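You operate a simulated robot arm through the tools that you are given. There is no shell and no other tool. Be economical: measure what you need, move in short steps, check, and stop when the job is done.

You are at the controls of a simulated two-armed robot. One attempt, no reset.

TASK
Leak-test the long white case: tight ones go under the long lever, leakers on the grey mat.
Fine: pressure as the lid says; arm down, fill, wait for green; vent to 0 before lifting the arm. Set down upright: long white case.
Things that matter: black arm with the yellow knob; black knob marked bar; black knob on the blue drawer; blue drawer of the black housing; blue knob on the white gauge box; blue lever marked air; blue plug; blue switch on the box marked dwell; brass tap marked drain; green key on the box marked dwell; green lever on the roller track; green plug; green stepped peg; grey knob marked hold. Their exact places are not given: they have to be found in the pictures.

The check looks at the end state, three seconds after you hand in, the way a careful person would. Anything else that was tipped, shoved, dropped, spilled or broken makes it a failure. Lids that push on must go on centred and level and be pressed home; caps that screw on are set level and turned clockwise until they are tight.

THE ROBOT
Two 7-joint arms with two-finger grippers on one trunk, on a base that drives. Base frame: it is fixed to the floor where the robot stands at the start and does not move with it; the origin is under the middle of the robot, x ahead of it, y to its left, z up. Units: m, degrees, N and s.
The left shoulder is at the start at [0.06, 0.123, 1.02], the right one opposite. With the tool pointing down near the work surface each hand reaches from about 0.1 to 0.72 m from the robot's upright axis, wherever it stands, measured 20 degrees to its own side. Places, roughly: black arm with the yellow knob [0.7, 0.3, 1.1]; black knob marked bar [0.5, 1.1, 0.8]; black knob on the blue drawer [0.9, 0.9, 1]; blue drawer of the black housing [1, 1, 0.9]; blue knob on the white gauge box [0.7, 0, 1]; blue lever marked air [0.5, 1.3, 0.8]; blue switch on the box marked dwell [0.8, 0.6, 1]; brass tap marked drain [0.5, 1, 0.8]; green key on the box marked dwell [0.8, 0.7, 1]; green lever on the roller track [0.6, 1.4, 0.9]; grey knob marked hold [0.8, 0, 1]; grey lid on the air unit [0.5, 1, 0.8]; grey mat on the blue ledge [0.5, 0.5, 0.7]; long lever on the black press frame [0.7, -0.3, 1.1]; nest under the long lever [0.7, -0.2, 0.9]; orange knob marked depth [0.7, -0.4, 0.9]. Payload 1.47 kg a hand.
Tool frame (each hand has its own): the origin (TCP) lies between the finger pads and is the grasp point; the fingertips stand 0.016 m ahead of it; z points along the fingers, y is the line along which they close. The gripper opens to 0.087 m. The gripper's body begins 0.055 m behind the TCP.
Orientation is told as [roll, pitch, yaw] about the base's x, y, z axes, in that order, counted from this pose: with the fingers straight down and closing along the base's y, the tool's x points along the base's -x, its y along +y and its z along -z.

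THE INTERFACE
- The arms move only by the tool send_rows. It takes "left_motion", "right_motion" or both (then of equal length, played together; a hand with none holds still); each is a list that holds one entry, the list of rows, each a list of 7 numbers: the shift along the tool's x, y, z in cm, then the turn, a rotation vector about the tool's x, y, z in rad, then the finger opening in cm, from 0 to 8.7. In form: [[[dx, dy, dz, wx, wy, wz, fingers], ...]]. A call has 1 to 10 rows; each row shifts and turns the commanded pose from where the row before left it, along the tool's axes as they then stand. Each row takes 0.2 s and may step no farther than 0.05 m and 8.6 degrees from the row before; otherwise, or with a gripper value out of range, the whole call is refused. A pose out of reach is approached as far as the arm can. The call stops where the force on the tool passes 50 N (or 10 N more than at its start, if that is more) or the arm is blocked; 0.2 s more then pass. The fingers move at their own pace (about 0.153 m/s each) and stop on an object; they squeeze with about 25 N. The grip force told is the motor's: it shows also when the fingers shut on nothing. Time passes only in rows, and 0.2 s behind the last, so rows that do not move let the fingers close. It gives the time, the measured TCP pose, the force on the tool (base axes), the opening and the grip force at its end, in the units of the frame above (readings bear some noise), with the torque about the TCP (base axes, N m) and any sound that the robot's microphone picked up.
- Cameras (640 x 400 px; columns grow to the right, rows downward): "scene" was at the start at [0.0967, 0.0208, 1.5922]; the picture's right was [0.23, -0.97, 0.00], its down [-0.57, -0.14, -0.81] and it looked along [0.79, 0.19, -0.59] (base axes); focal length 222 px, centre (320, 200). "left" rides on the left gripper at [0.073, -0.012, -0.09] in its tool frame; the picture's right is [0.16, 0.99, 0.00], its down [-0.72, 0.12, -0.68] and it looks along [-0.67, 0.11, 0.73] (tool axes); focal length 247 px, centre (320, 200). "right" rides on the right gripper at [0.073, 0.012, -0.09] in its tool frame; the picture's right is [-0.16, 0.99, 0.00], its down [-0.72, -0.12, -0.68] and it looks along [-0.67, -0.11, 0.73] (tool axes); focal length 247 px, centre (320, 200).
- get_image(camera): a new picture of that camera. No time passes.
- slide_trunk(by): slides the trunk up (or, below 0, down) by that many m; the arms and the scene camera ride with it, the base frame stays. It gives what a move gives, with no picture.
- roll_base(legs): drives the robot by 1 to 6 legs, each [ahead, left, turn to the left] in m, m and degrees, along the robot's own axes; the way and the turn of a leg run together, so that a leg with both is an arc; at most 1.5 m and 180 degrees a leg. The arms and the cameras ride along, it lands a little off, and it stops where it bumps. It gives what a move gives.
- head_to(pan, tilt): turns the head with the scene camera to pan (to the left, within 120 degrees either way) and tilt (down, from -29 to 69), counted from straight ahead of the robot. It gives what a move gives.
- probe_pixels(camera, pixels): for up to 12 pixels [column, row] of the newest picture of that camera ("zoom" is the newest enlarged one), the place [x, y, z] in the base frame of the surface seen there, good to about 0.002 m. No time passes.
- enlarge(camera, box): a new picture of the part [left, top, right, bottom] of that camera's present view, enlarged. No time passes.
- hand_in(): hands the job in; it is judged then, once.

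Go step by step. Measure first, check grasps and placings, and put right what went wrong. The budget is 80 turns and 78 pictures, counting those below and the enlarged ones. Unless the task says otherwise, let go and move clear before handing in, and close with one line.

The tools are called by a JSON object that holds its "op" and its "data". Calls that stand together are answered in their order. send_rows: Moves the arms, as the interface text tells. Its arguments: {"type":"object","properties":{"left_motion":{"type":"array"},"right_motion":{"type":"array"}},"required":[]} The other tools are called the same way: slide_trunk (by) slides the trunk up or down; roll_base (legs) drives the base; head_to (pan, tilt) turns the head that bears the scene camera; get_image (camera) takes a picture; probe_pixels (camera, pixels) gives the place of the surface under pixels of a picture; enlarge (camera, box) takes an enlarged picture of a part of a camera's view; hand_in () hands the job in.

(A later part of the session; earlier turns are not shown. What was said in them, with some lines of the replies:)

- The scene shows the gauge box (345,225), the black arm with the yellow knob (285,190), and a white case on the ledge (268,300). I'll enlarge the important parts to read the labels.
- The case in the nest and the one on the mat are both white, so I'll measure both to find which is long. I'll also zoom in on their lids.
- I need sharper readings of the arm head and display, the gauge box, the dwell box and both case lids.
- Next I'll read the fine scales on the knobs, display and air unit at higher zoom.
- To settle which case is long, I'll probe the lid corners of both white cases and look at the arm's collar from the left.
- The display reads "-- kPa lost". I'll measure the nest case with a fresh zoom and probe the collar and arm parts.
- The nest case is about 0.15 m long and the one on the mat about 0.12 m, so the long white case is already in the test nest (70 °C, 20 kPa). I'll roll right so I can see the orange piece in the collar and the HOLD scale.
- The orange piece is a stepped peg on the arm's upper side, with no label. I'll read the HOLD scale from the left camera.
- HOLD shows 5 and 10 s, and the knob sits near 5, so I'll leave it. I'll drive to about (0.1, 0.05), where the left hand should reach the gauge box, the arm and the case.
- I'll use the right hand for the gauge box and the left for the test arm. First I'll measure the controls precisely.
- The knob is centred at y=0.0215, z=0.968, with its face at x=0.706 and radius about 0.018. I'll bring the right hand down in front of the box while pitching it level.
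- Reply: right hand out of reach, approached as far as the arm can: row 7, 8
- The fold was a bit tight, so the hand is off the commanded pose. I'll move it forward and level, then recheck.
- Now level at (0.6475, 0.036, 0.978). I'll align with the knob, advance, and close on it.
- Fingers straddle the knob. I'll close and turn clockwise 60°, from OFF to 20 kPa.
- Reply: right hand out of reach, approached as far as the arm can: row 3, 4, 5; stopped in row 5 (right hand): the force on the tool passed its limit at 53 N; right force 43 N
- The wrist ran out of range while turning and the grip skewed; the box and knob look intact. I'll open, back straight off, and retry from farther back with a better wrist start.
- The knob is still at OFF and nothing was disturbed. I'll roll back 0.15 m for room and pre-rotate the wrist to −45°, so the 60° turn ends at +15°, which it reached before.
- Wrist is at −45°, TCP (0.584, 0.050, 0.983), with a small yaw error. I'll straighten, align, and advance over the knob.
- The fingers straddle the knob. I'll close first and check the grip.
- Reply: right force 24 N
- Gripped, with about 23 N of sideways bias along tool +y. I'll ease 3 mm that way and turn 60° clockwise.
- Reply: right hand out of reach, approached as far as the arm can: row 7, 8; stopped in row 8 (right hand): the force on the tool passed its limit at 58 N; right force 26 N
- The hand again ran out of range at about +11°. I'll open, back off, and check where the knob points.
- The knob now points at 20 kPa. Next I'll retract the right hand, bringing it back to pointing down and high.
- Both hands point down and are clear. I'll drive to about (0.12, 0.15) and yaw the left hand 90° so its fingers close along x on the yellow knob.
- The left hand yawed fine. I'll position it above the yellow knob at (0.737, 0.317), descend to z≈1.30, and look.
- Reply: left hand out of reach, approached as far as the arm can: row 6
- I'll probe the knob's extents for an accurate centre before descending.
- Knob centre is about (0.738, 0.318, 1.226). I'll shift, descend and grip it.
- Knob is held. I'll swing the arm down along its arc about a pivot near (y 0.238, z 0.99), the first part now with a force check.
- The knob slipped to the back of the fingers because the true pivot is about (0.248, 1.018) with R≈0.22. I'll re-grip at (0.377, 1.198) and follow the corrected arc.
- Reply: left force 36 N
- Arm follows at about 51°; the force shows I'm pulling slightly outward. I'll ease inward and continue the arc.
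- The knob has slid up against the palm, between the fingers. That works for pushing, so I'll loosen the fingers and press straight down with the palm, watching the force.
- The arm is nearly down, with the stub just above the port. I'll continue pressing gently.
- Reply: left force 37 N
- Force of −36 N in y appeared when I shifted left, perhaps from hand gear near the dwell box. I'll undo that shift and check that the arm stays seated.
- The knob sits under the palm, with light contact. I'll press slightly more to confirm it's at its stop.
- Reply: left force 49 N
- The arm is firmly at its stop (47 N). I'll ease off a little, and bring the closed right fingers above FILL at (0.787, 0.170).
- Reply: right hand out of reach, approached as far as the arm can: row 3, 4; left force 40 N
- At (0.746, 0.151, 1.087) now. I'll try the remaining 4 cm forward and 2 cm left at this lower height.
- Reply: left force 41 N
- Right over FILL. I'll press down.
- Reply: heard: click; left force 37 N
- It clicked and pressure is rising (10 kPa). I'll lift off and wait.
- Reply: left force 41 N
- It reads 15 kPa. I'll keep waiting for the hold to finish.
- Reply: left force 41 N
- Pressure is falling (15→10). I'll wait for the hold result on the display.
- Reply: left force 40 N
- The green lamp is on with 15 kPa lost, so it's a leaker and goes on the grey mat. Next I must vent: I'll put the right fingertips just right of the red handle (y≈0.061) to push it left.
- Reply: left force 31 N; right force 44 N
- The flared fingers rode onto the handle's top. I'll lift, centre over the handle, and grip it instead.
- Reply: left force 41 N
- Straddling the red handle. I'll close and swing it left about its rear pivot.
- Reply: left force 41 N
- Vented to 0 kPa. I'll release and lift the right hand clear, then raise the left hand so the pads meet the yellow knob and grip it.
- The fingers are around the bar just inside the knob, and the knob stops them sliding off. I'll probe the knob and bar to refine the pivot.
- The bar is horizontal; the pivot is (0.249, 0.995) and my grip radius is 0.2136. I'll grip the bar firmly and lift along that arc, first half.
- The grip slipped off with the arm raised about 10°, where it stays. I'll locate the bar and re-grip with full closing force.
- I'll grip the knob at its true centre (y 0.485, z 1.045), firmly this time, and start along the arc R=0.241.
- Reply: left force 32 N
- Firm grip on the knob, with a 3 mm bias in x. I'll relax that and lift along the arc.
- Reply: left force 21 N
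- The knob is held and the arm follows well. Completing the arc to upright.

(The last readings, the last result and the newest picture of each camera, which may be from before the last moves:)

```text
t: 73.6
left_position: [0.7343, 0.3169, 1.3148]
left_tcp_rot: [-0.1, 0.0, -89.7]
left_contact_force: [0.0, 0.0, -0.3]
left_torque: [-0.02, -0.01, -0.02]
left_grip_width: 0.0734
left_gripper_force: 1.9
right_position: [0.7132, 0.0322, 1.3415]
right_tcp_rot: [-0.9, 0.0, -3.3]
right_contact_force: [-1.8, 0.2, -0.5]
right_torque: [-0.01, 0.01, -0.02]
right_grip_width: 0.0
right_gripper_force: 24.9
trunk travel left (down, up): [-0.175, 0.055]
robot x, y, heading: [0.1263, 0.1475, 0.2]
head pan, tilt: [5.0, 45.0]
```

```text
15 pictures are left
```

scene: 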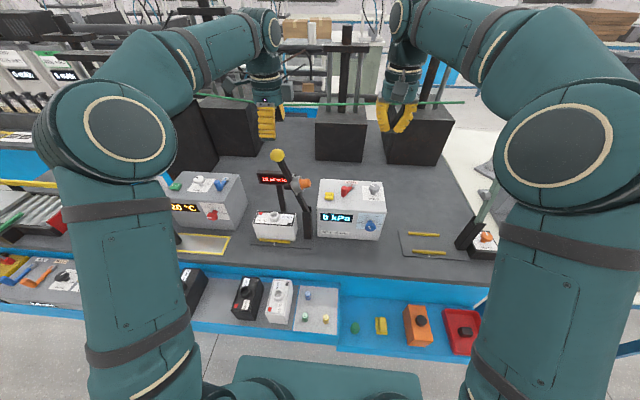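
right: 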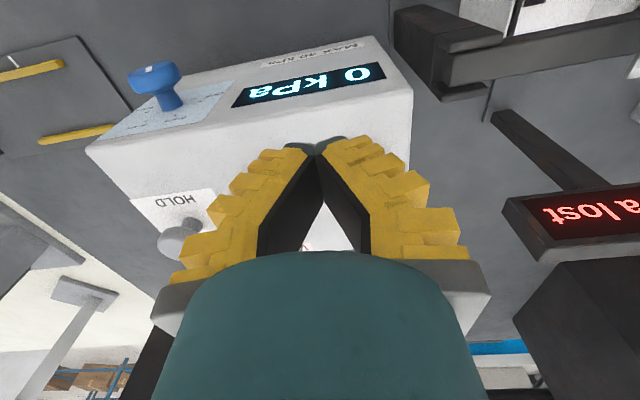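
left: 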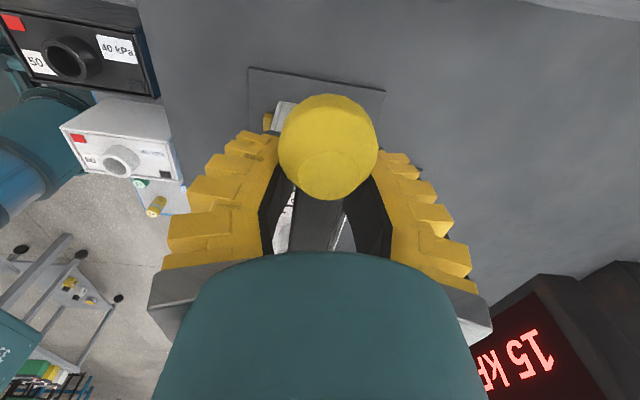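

The arm is back up. I'll measure the case edges and the mat's free space before grasping.

{"op": "enlarge", "data": {"camera": "scene", "box": [240, 195, 320, 255]}}

{"op": "probe_pixels", "data": {"camera": "scene", "pixels": [[220, 290], [228, 280], [210, 300], [241, 285], [252, 292], [190, 275], [204, 280], [222, 305], [295, 283]]}}

{"op": "enlarge", "data": {"camera": "scene", "box": [150, 250, 350, 350]}}

```text
6.67 times, centred on (280, 225) of scene
```

zoom: 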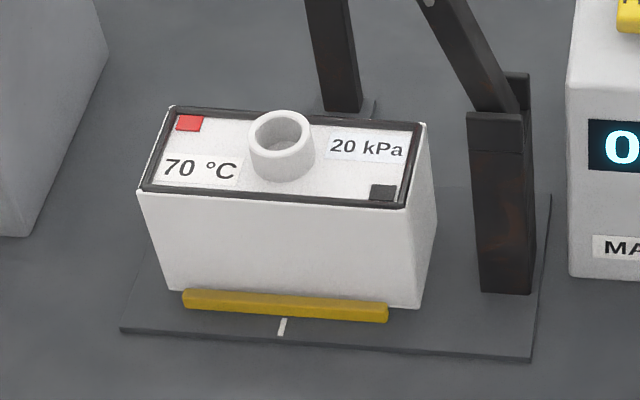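

```text
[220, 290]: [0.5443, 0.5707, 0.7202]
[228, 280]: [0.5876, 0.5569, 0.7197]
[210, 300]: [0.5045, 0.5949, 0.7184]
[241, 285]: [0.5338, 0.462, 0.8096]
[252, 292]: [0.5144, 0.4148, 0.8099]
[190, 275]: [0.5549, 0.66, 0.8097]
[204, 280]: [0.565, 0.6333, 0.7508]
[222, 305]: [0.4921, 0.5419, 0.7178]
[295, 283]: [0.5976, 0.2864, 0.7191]
```

```text
3.20 times, centred on (250, 300) of scene
```

zoom: 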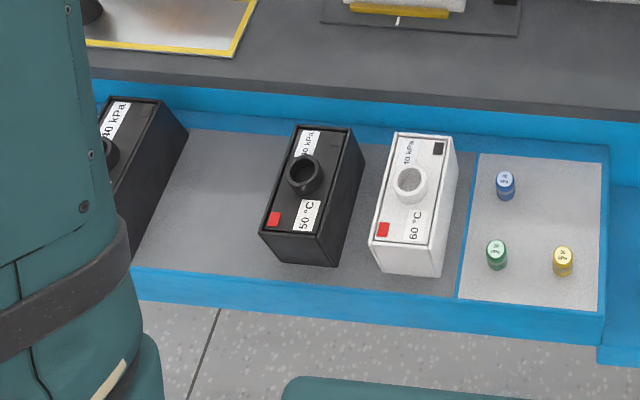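

{"op": "probe_pixels", "data": {"camera": "zoom", "pixels": [[299, 128], [264, 228], [188, 136], [140, 238], [133, 258], [195, 133], [150, 255], [250, 138], [240, 272], [200, 200]]}}

{"op": "enlarge", "data": {"camera": "scene", "box": [240, 195, 320, 255]}}

{"op": "probe_pixels", "data": {"camera": "zoom", "pixels": [[173, 108], [425, 124], [408, 207], [139, 192], [280, 117], [282, 180], [180, 240], [410, 260], [282, 250], [270, 200], [432, 180]]}}

```text
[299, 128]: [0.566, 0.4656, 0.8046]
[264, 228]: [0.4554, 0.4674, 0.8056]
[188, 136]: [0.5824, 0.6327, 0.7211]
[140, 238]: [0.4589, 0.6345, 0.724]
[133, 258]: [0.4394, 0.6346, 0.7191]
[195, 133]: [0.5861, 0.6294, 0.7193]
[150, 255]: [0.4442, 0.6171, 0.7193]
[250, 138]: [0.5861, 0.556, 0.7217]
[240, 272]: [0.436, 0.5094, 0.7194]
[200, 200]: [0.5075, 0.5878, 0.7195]
```

```text
6.67 times, centred on (280, 225) of scene
```

zoom: 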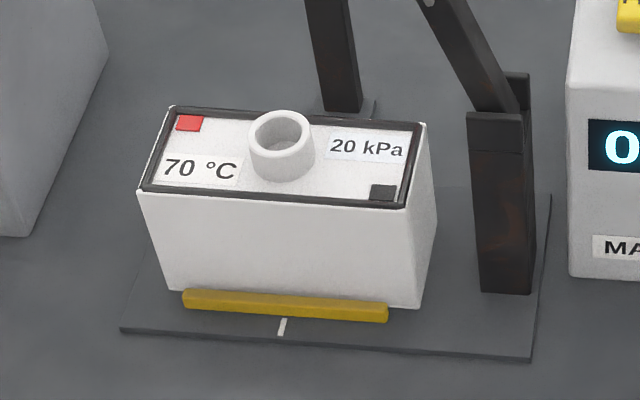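

```text
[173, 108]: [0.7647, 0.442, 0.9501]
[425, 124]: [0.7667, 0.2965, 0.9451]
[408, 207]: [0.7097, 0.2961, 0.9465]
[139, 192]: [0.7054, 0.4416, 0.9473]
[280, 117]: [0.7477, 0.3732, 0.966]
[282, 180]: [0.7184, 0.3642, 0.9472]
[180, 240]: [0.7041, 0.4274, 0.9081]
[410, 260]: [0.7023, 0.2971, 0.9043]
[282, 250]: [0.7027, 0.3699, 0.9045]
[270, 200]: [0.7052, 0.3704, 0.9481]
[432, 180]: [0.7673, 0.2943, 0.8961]
```

Case centre is (0.735, 0.369), size 0.0655 × 0.15, lid z 0.947. The free mat gap is y 0.47–0.634. I'll grasp at y=0.40 to keep the wrist clear of the raised knob, and descend to just above the lid first.

{"op": "send_rows", "data": {"left_motion": [[[4.1, 0.1, 0, 0, 0, 0, 8.7], [4.2, 0, 0, 0, 0, 0, 8.7], [0, 0, 4.5, 0, 0, 0, 8.7], [0, 0, 4.5, 0, 0, 0, 8.7], [0, 0, 4.5, 0, 0, 0, 8.7], [0, 0, 4.5, 0, 0, 0, 8.7], [0, 0, 4.5, 0, 0, 0, 8.7], [0, 0, 4.5, 0, 0, 0, 8.7], [0, 0, 4.5, 0, 0, 0, 8.7], [0, 0, 0, 0, 0, 0, 8.7]]]}}

{"op": "enlarge", "data": {"camera": "scene", "box": [210, 130, 340, 250]}}

```text
t: 75.8
left_position: [0.7358, 0.4013, 1.0015]
left_tcp_rot: [0.0, 0.0, -89.8]
left_contact_force: [0.3, -1.0, 0.2]
left_torque: [-0.02, 0.0, 0.01]
left_grip_width: 0.0871
left_gripper_force: 0.0
right_position: [0.7117, 0.0321, 1.3411]
right_tcp_rot: [-0.9, 0.0, -3.3]
right_contact_force: [-0.6, 0.2, -0.1]
right_torque: [0.0, -0.04, 0.0]
right_grip_width: 0.0
right_gripper_force: 24.8
trunk travel left (down, up): [-0.175, 0.055]
robot x, y, heading: [0.122, 0.1479, 0.1]
head pan, tilt: [5.0, 45.0]
```

```text
3.33 times, centred on (275, 190) of scene
```

zoom: 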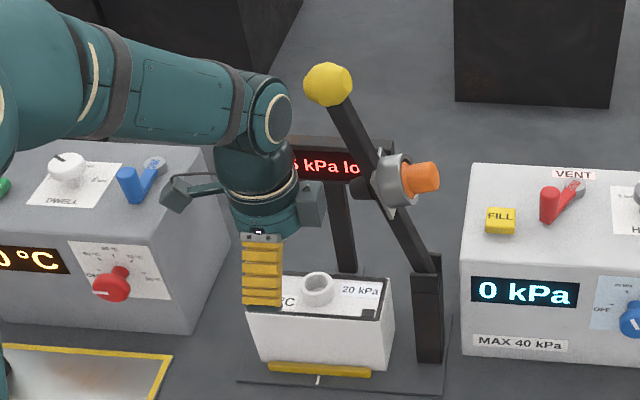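

Clear of the knob and aligned. Descend to z 0.925 and close.

{"op": "send_rows", "data": {"left_motion": [[[0, 0, 3, 0, 0, 0, 8.7], [0, 0, 3, 0, 0, 0, 8.7], [0, 0, 1.6, 0, 0, 0, 8.7], [0, 0, 0, 0, 0, 0, 8.7], [0, 0, 0, 0, 0, 0, 4], [0, 0, 0, 0, 0, 0, 4], [0, 0, 0, 0, 0, 0, 4]]]}}

```text
t: 77.4
left_position: [0.7347, 0.4035, 0.9254]
left_tcp_rot: [0.0, 0.0, -89.8]
left_contact_force: [-1.6, 0.2, 0.3]
left_torque: [0.12, -0.04, 0.0]
left_grip_width: 0.0743
left_gripper_force: 25.2
right_position: [0.7132, 0.0333, 1.3418]
right_tcp_rot: [-0.9, -0.1, -3.3]
right_contact_force: [0.2, -0.3, 0.0]
right_torque: [-0.01, -0.01, 0.02]
right_grip_width: 0.0001
right_gripper_force: 24.3
trunk travel left (down, up): [-0.175, 0.055]
robot x, y, heading: [0.1272, 0.1484, -0.0]
head pan, tilt: [5.0, 45.0]
```

Gripped. Lift 4 cm, clear of the rails, and check the load and tilt.

{"op": "send_rows", "data": {"left_motion": [[[0, 0, -1, 0, 0, 0, 4], [0, 0, -1.5, 0, 0, 0, 4], [0, 0, -1.5, 0, 0, 0, 4], [0, 0, 0, 0, 0, 0, 4]]]}}

{"op": "enlarge", "data": {"camera": "scene", "box": [210, 150, 330, 250]}}

```text
t: 78.4
left_position: [0.736, 0.4043, 0.9646]
left_tcp_rot: [0.0, -0.1, -89.8]
left_contact_force: [0.7, 0.3, -4.1]
left_torque: [0.14, 0.02, 0.02]
left_grip_width: 0.0746
left_gripper_force: 25.1
right_position: [0.7143, 0.0341, 1.3418]
right_tcp_rot: [-1.0, 0.1, -3.3]
right_contact_force: [-0.4, 0.0, -0.8]
right_torque: [0.01, 0.02, 0.01]
right_grip_width: 0.0
right_gripper_force: 25.3
trunk travel left (down, up): [-0.175, 0.055]
robot x, y, heading: [0.126, 0.146, -0.1]
head pan, tilt: [5.0, 45.0]
```

```text
4.00 times, centred on (270, 200) of scene
```

zoom: 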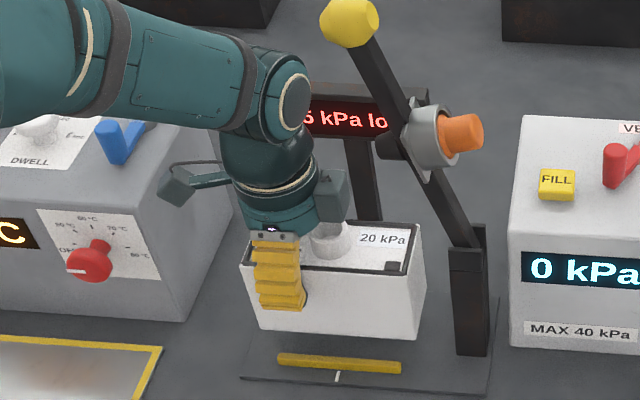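

Lifted level (about 4 N). I'll bring it straight back to x≈0.50, clear of the table edge.

{"op": "send_rows", "data": {"left_motion": [[[0, -4, -0.8, 0, 0, 0, 4], [0, -4.8, -0.8, 0, 0, 0, 4], [0, -4.9, -0.7, 0, 0, 0, 4], [0, -4.9, -0.7, 0, 0, 0, 4], [0, -4.9, 0, 0, 0, 0, 4], [0, 0, 0, 0, 0, 0, 4]]]}}

{"op": "send_rows", "data": {"left_motion": [[[0, 0, -0.5, 0, 0, -0.14, 4], [0, 0, -0.5, 0, 0, -0.149, 4], [0, 0, -0.5, 0, 0, -0.149, 4], [0, 0, -0.5, 0, 0, -0.149, 4], [0, 0, 0, 0, 0, -0.149, 4], [0, 0, 0, 0, 0, -0.149, 4], [0, 0, 0, 0, 0, -0.149, 4], [0, 0, 0, 0, 0, -0.149, 4], [0, 0, 0, 0, 0, -0.149, 4], [0, 0, 0, 0, 0, -0.149, 4]]]}}

{"op": "send_rows", "data": {"left_motion": [[[0, 0, 0, 0, 0, -0.087, 4], [0, 3.5, 0, 0, 0, 0, 4], [0, 3.7, 0, 0, 0, 0, 4], [0, 3.7, 0, 0, 0, 0, 4], [0, 3.7, 0, 0, 0, 0, 4], [0, 0, 0, 0, 0, 0, 4]]]}}

{"op": "get_image", "data": {"camera": "scene"}}

```text
t: 79.8
left_position: [0.4995, 0.4033, 0.9962]
left_tcp_rot: [-0.1, 0.0, -89.8]
left_contact_force: [1.2, -0.3, -4.6]
left_torque: [0.16, 0.06, -0.02]
left_grip_width: 0.0676
left_gripper_force: 25.0
right_position: [0.7135, 0.0335, 1.3409]
right_tcp_rot: [-0.9, 0.2, -3.3]
right_contact_force: [0.2, 0.0, 0.3]
right_torque: [0.03, 0.02, 0.0]
right_grip_width: 0.0
right_gripper_force: 24.9
trunk travel left (down, up): [-0.175, 0.055]
robot x, y, heading: [0.128, 0.1485, -0.0]
head pan, tilt: [5.0, 45.0]
```

```text
t: 82.0
left_position: [0.5019, 0.4024, 1.0148]
left_tcp_rot: [0.0, 0.0, -4.7]
left_contact_force: [1.0, 0.8, -4.8]
left_torque: [0.01, 0.12, 0.03]
left_grip_width: 0.0674
left_gripper_force: 25.3
right_position: [0.7131, 0.0344, 1.3409]
right_tcp_rot: [-0.9, 0.0, -3.3]
right_contact_force: [0.1, 0.1, -0.3]
right_torque: [-0.01, 0.0, 0.04]
right_grip_width: 0.0001
right_gripper_force: 24.7
trunk travel left (down, up): [-0.175, 0.055]
robot x, y, heading: [0.1242, 0.1501, -0.2]
head pan, tilt: [5.0, 45.0]
```

```text
t: 83.4
left_position: [0.4996, 0.5484, 1.0121]
left_tcp_rot: [0.0, 0.0, 0.0]
left_contact_force: [1.1, -0.3, -4.5]
left_torque: [-0.01, 0.08, 0.02]
left_grip_width: 0.0675
left_gripper_force: 25.2
right_position: [0.7134, 0.0321, 1.3403]
right_tcp_rot: [-0.9, 0.0, -3.3]
right_contact_force: [0.0, -0.5, 0.5]
right_torque: [0.01, 0.01, 0.03]
right_grip_width: 0.0
right_gripper_force: 24.7
trunk travel left (down, up): [-0.175, 0.055]
robot x, y, heading: [0.1254, 0.147, 0.3]
head pan, tilt: [5.0, 45.0]
```

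```text
9 pictures are left
```

scene: 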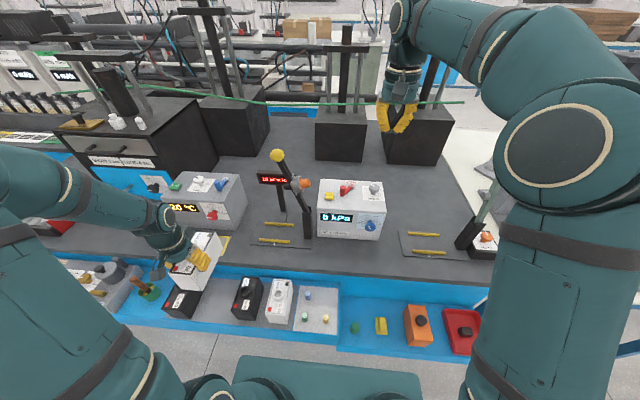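

The case is over the mat. I'll check its pose before lowering.

{"op": "enlarge", "data": {"camera": "scene", "box": [140, 220, 260, 330]}}

{"op": "probe_pixels", "data": {"camera": "zoom", "pixels": [[280, 55], [230, 240], [160, 225], [375, 70], [325, 330], [260, 350], [290, 260], [330, 130]]}}

```text
3.64 times, centred on (200, 275) of scene
```

zoom: 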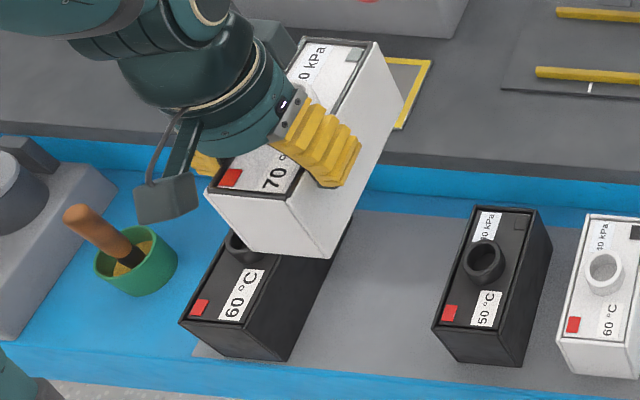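

```text
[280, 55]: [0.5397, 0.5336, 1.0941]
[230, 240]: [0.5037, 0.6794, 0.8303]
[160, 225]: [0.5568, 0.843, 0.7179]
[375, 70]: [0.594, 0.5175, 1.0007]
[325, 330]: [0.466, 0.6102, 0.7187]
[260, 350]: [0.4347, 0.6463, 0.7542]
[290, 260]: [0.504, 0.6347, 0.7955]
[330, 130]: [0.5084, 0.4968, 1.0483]
```

{"op": "probe_pixels", "data": {"camera": "zoom", "pixels": [[216, 190], [286, 205], [373, 42], [385, 60], [250, 220], [300, 230], [320, 255], [225, 230], [360, 150], [390, 90]]}}

```text
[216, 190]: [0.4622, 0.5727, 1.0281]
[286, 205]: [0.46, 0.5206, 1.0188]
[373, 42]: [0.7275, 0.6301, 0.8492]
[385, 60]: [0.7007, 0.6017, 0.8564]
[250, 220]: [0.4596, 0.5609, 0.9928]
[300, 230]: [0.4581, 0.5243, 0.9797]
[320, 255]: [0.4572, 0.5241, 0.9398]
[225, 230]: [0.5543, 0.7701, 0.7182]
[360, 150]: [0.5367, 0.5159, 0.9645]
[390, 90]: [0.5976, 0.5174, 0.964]
```

The front face is at x 0.459 and the sides at y 0.516–0.581, and it looks level. I'll shift back 2.3 cm and left 0.3 cm, then lower to just above the mat.

{"op": "send_rows", "data": {"left_motion": [[[2.3, 0.3, 0, 0, 0, 0, 4], [0, 0, 0, 0, 0, 0, 4], [0, 0, 4.5, 0, 0, 0, 4], [0, 0, 4.5, 0, 0, 0, 4], [0, 0, 4.5, 0, 0, 0, 4], [0, 0, 4.5, 0, 0, 0, 4], [0, 0, 2.3, 0, 0, 0, 4], [0, 0, 1, 0, 0, 0, 4], [0, 0, 0, 0, 0, 0, 4]]]}}

{"op": "enlarge", "data": {"camera": "scene", "box": [140, 240, 270, 340]}}

```text
t: 85.4
left_position: [0.4779, 0.5537, 0.8009]
left_tcp_rot: [-0.1, -0.1, 0.2]
left_contact_force: [-0.9, 3.4, 2.9]
left_torque: [-0.05, -0.55, 0.22]
left_grip_width: 0.0674
left_gripper_force: 25.3
right_position: [0.7115, 0.0326, 1.3417]
right_tcp_rot: [-0.9, 0.0, -3.3]
right_contact_force: [-0.3, 0.5, 0.0]
right_torque: [0.01, 0.0, -0.01]
right_grip_width: 0.0003
right_gripper_force: 24.8
trunk travel left (down, up): [-0.175, 0.055]
robot x, y, heading: [0.128, 0.1451, 0.2]
head pan, tilt: [5.0, 45.0]
```

```text
4.00 times, centred on (205, 290) of scene
```

zoom: 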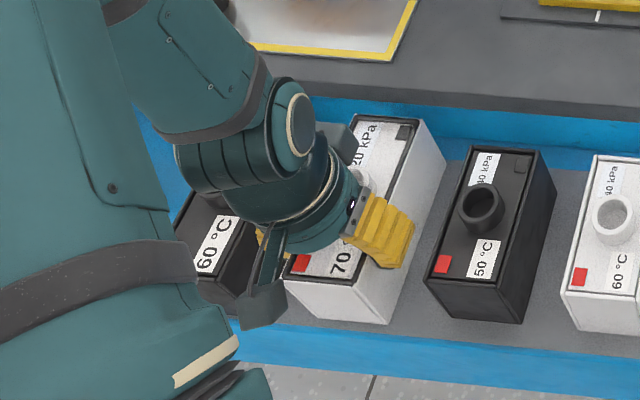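

The back end is touching first (torque −0.55), so the case sags slightly at the back. I'll measure the tilt from the lid edge.

{"op": "probe_pixels", "data": {"camera": "zoom", "pixels": [[416, 122], [398, 165], [375, 125], [340, 283], [300, 285], [330, 265], [352, 265], [385, 310], [300, 300], [405, 140]]}}

```text
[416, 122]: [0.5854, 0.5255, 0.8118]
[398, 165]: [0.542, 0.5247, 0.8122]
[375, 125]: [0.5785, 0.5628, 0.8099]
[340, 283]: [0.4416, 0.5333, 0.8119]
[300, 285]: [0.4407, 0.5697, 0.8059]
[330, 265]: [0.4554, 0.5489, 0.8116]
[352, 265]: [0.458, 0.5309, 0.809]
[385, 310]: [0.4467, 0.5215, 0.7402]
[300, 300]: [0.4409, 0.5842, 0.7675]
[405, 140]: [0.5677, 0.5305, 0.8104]
```

The lid is at z 0.811 at both ends, the same as its neighbours, so the case is level and seated on the mat. Release and rise straight up.

{"op": "send_rows", "data": {"left_motion": [[[0, 0, 0, 0, 0, 0, 7.6], [0, 0, 0, 0, 0, 0, 7.8], [0, 0, 0, 0, 0, 0, 7.8], [0, 0, -1.5, 0, 0, 0, 7.8], [0, 0, -3, 0, 0, 0, 7.8], [0, 0, -4.5, 0, 0, 0, 7.8], [0, 0, -4.5, 0, 0, 0, 7.8], [0, 0, -4.8, 0, 0, 0, 7.8], [0, 0, -4.8, 0, 0, 0, 7.8], [0, 0, -4.8, 0, 0, 0, 7.8]]]}}

{"op": "send_rows", "data": {"left_motion": [[[0, 0, -4.8, 0, 0, 0, 7.8], [0, 0, -4.8, 0, 0, 0, 7.8], [0, 0, -4.8, 0, 0, 0, 7.8], [0, 0, -4.8, 0, 0, 0, 7.8], [0, 0, -4.8, 0, 0, 0, 7.8], [0, 0, 0, 0, 0, 0, 7.8]]]}}

{"op": "get_image", "data": {"camera": "scene"}}

{"op": "enlarge", "data": {"camera": "scene", "box": [140, 240, 300, 340]}}

```text
t: 87.6
left_position: [0.4753, 0.5479, 1.0804]
left_tcp_rot: [0.0, 0.0, 0.2]
left_contact_force: [-0.5, -0.6, -0.4]
left_torque: [0.03, 0.01, 0.0]
left_grip_width: 0.0799
left_gripper_force: 2.0
right_position: [0.7127, 0.0326, 1.3414]
right_tcp_rot: [-0.9, 0.0, -3.4]
right_contact_force: [0.6, -0.1, -0.1]
right_torque: [-0.02, -0.02, 0.02]
right_grip_width: 0.0
right_gripper_force: 24.9
trunk travel left (down, up): [-0.175, 0.055]
robot x, y, heading: [0.1246, 0.1464, -0.2]
head pan, tilt: [5.0, 45.0]
```

```text
t: 89.0
left_position: [0.4744, 0.549, 1.3226]
left_tcp_rot: [0.0, 0.0, 0.1]
left_contact_force: [0.5, -0.8, 0.4]
left_torque: [-0.04, 0.01, -0.01]
left_grip_width: 0.0799
left_gripper_force: 2.1
right_position: [0.7135, 0.0323, 1.3405]
right_tcp_rot: [-0.9, 0.0, -3.4]
right_contact_force: [0.8, -0.1, 0.1]
right_torque: [0.04, 0.01, 0.01]
right_grip_width: 0.0
right_gripper_force: 24.9
trunk travel left (down, up): [-0.175, 0.055]
robot x, y, heading: [0.1283, 0.147, 0.0]
head pan, tilt: [5.0, 45.0]
```

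```text
6 pictures are left
```

scene: 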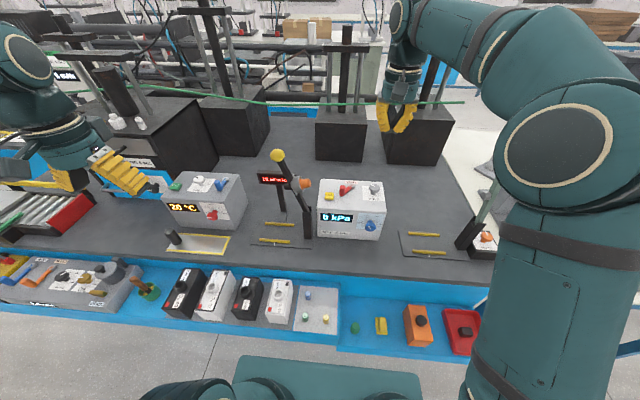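

```text
4.00 times, centred on (220, 290) of scene
```

zoom: 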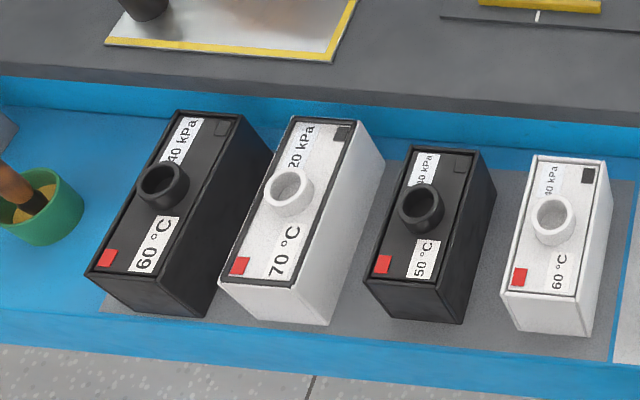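

The long white case stands upright and level on the grey mat in its own gap. Its neighbours are undisturbed, the gauge reads 0 kPa, the arm is up and both hands are clear. Handing in.

{"op": "hand_in", "data": {}}

```text
The job is handed in.
```

The long white case leaked: it lost 15 kPa in the 20 kPa test, which ran until the green lamp. I vented to 0 before lifting the arm and set the case upright on the grey mat. I left the vent lever swung open and the pressure knob at 20 kPa.
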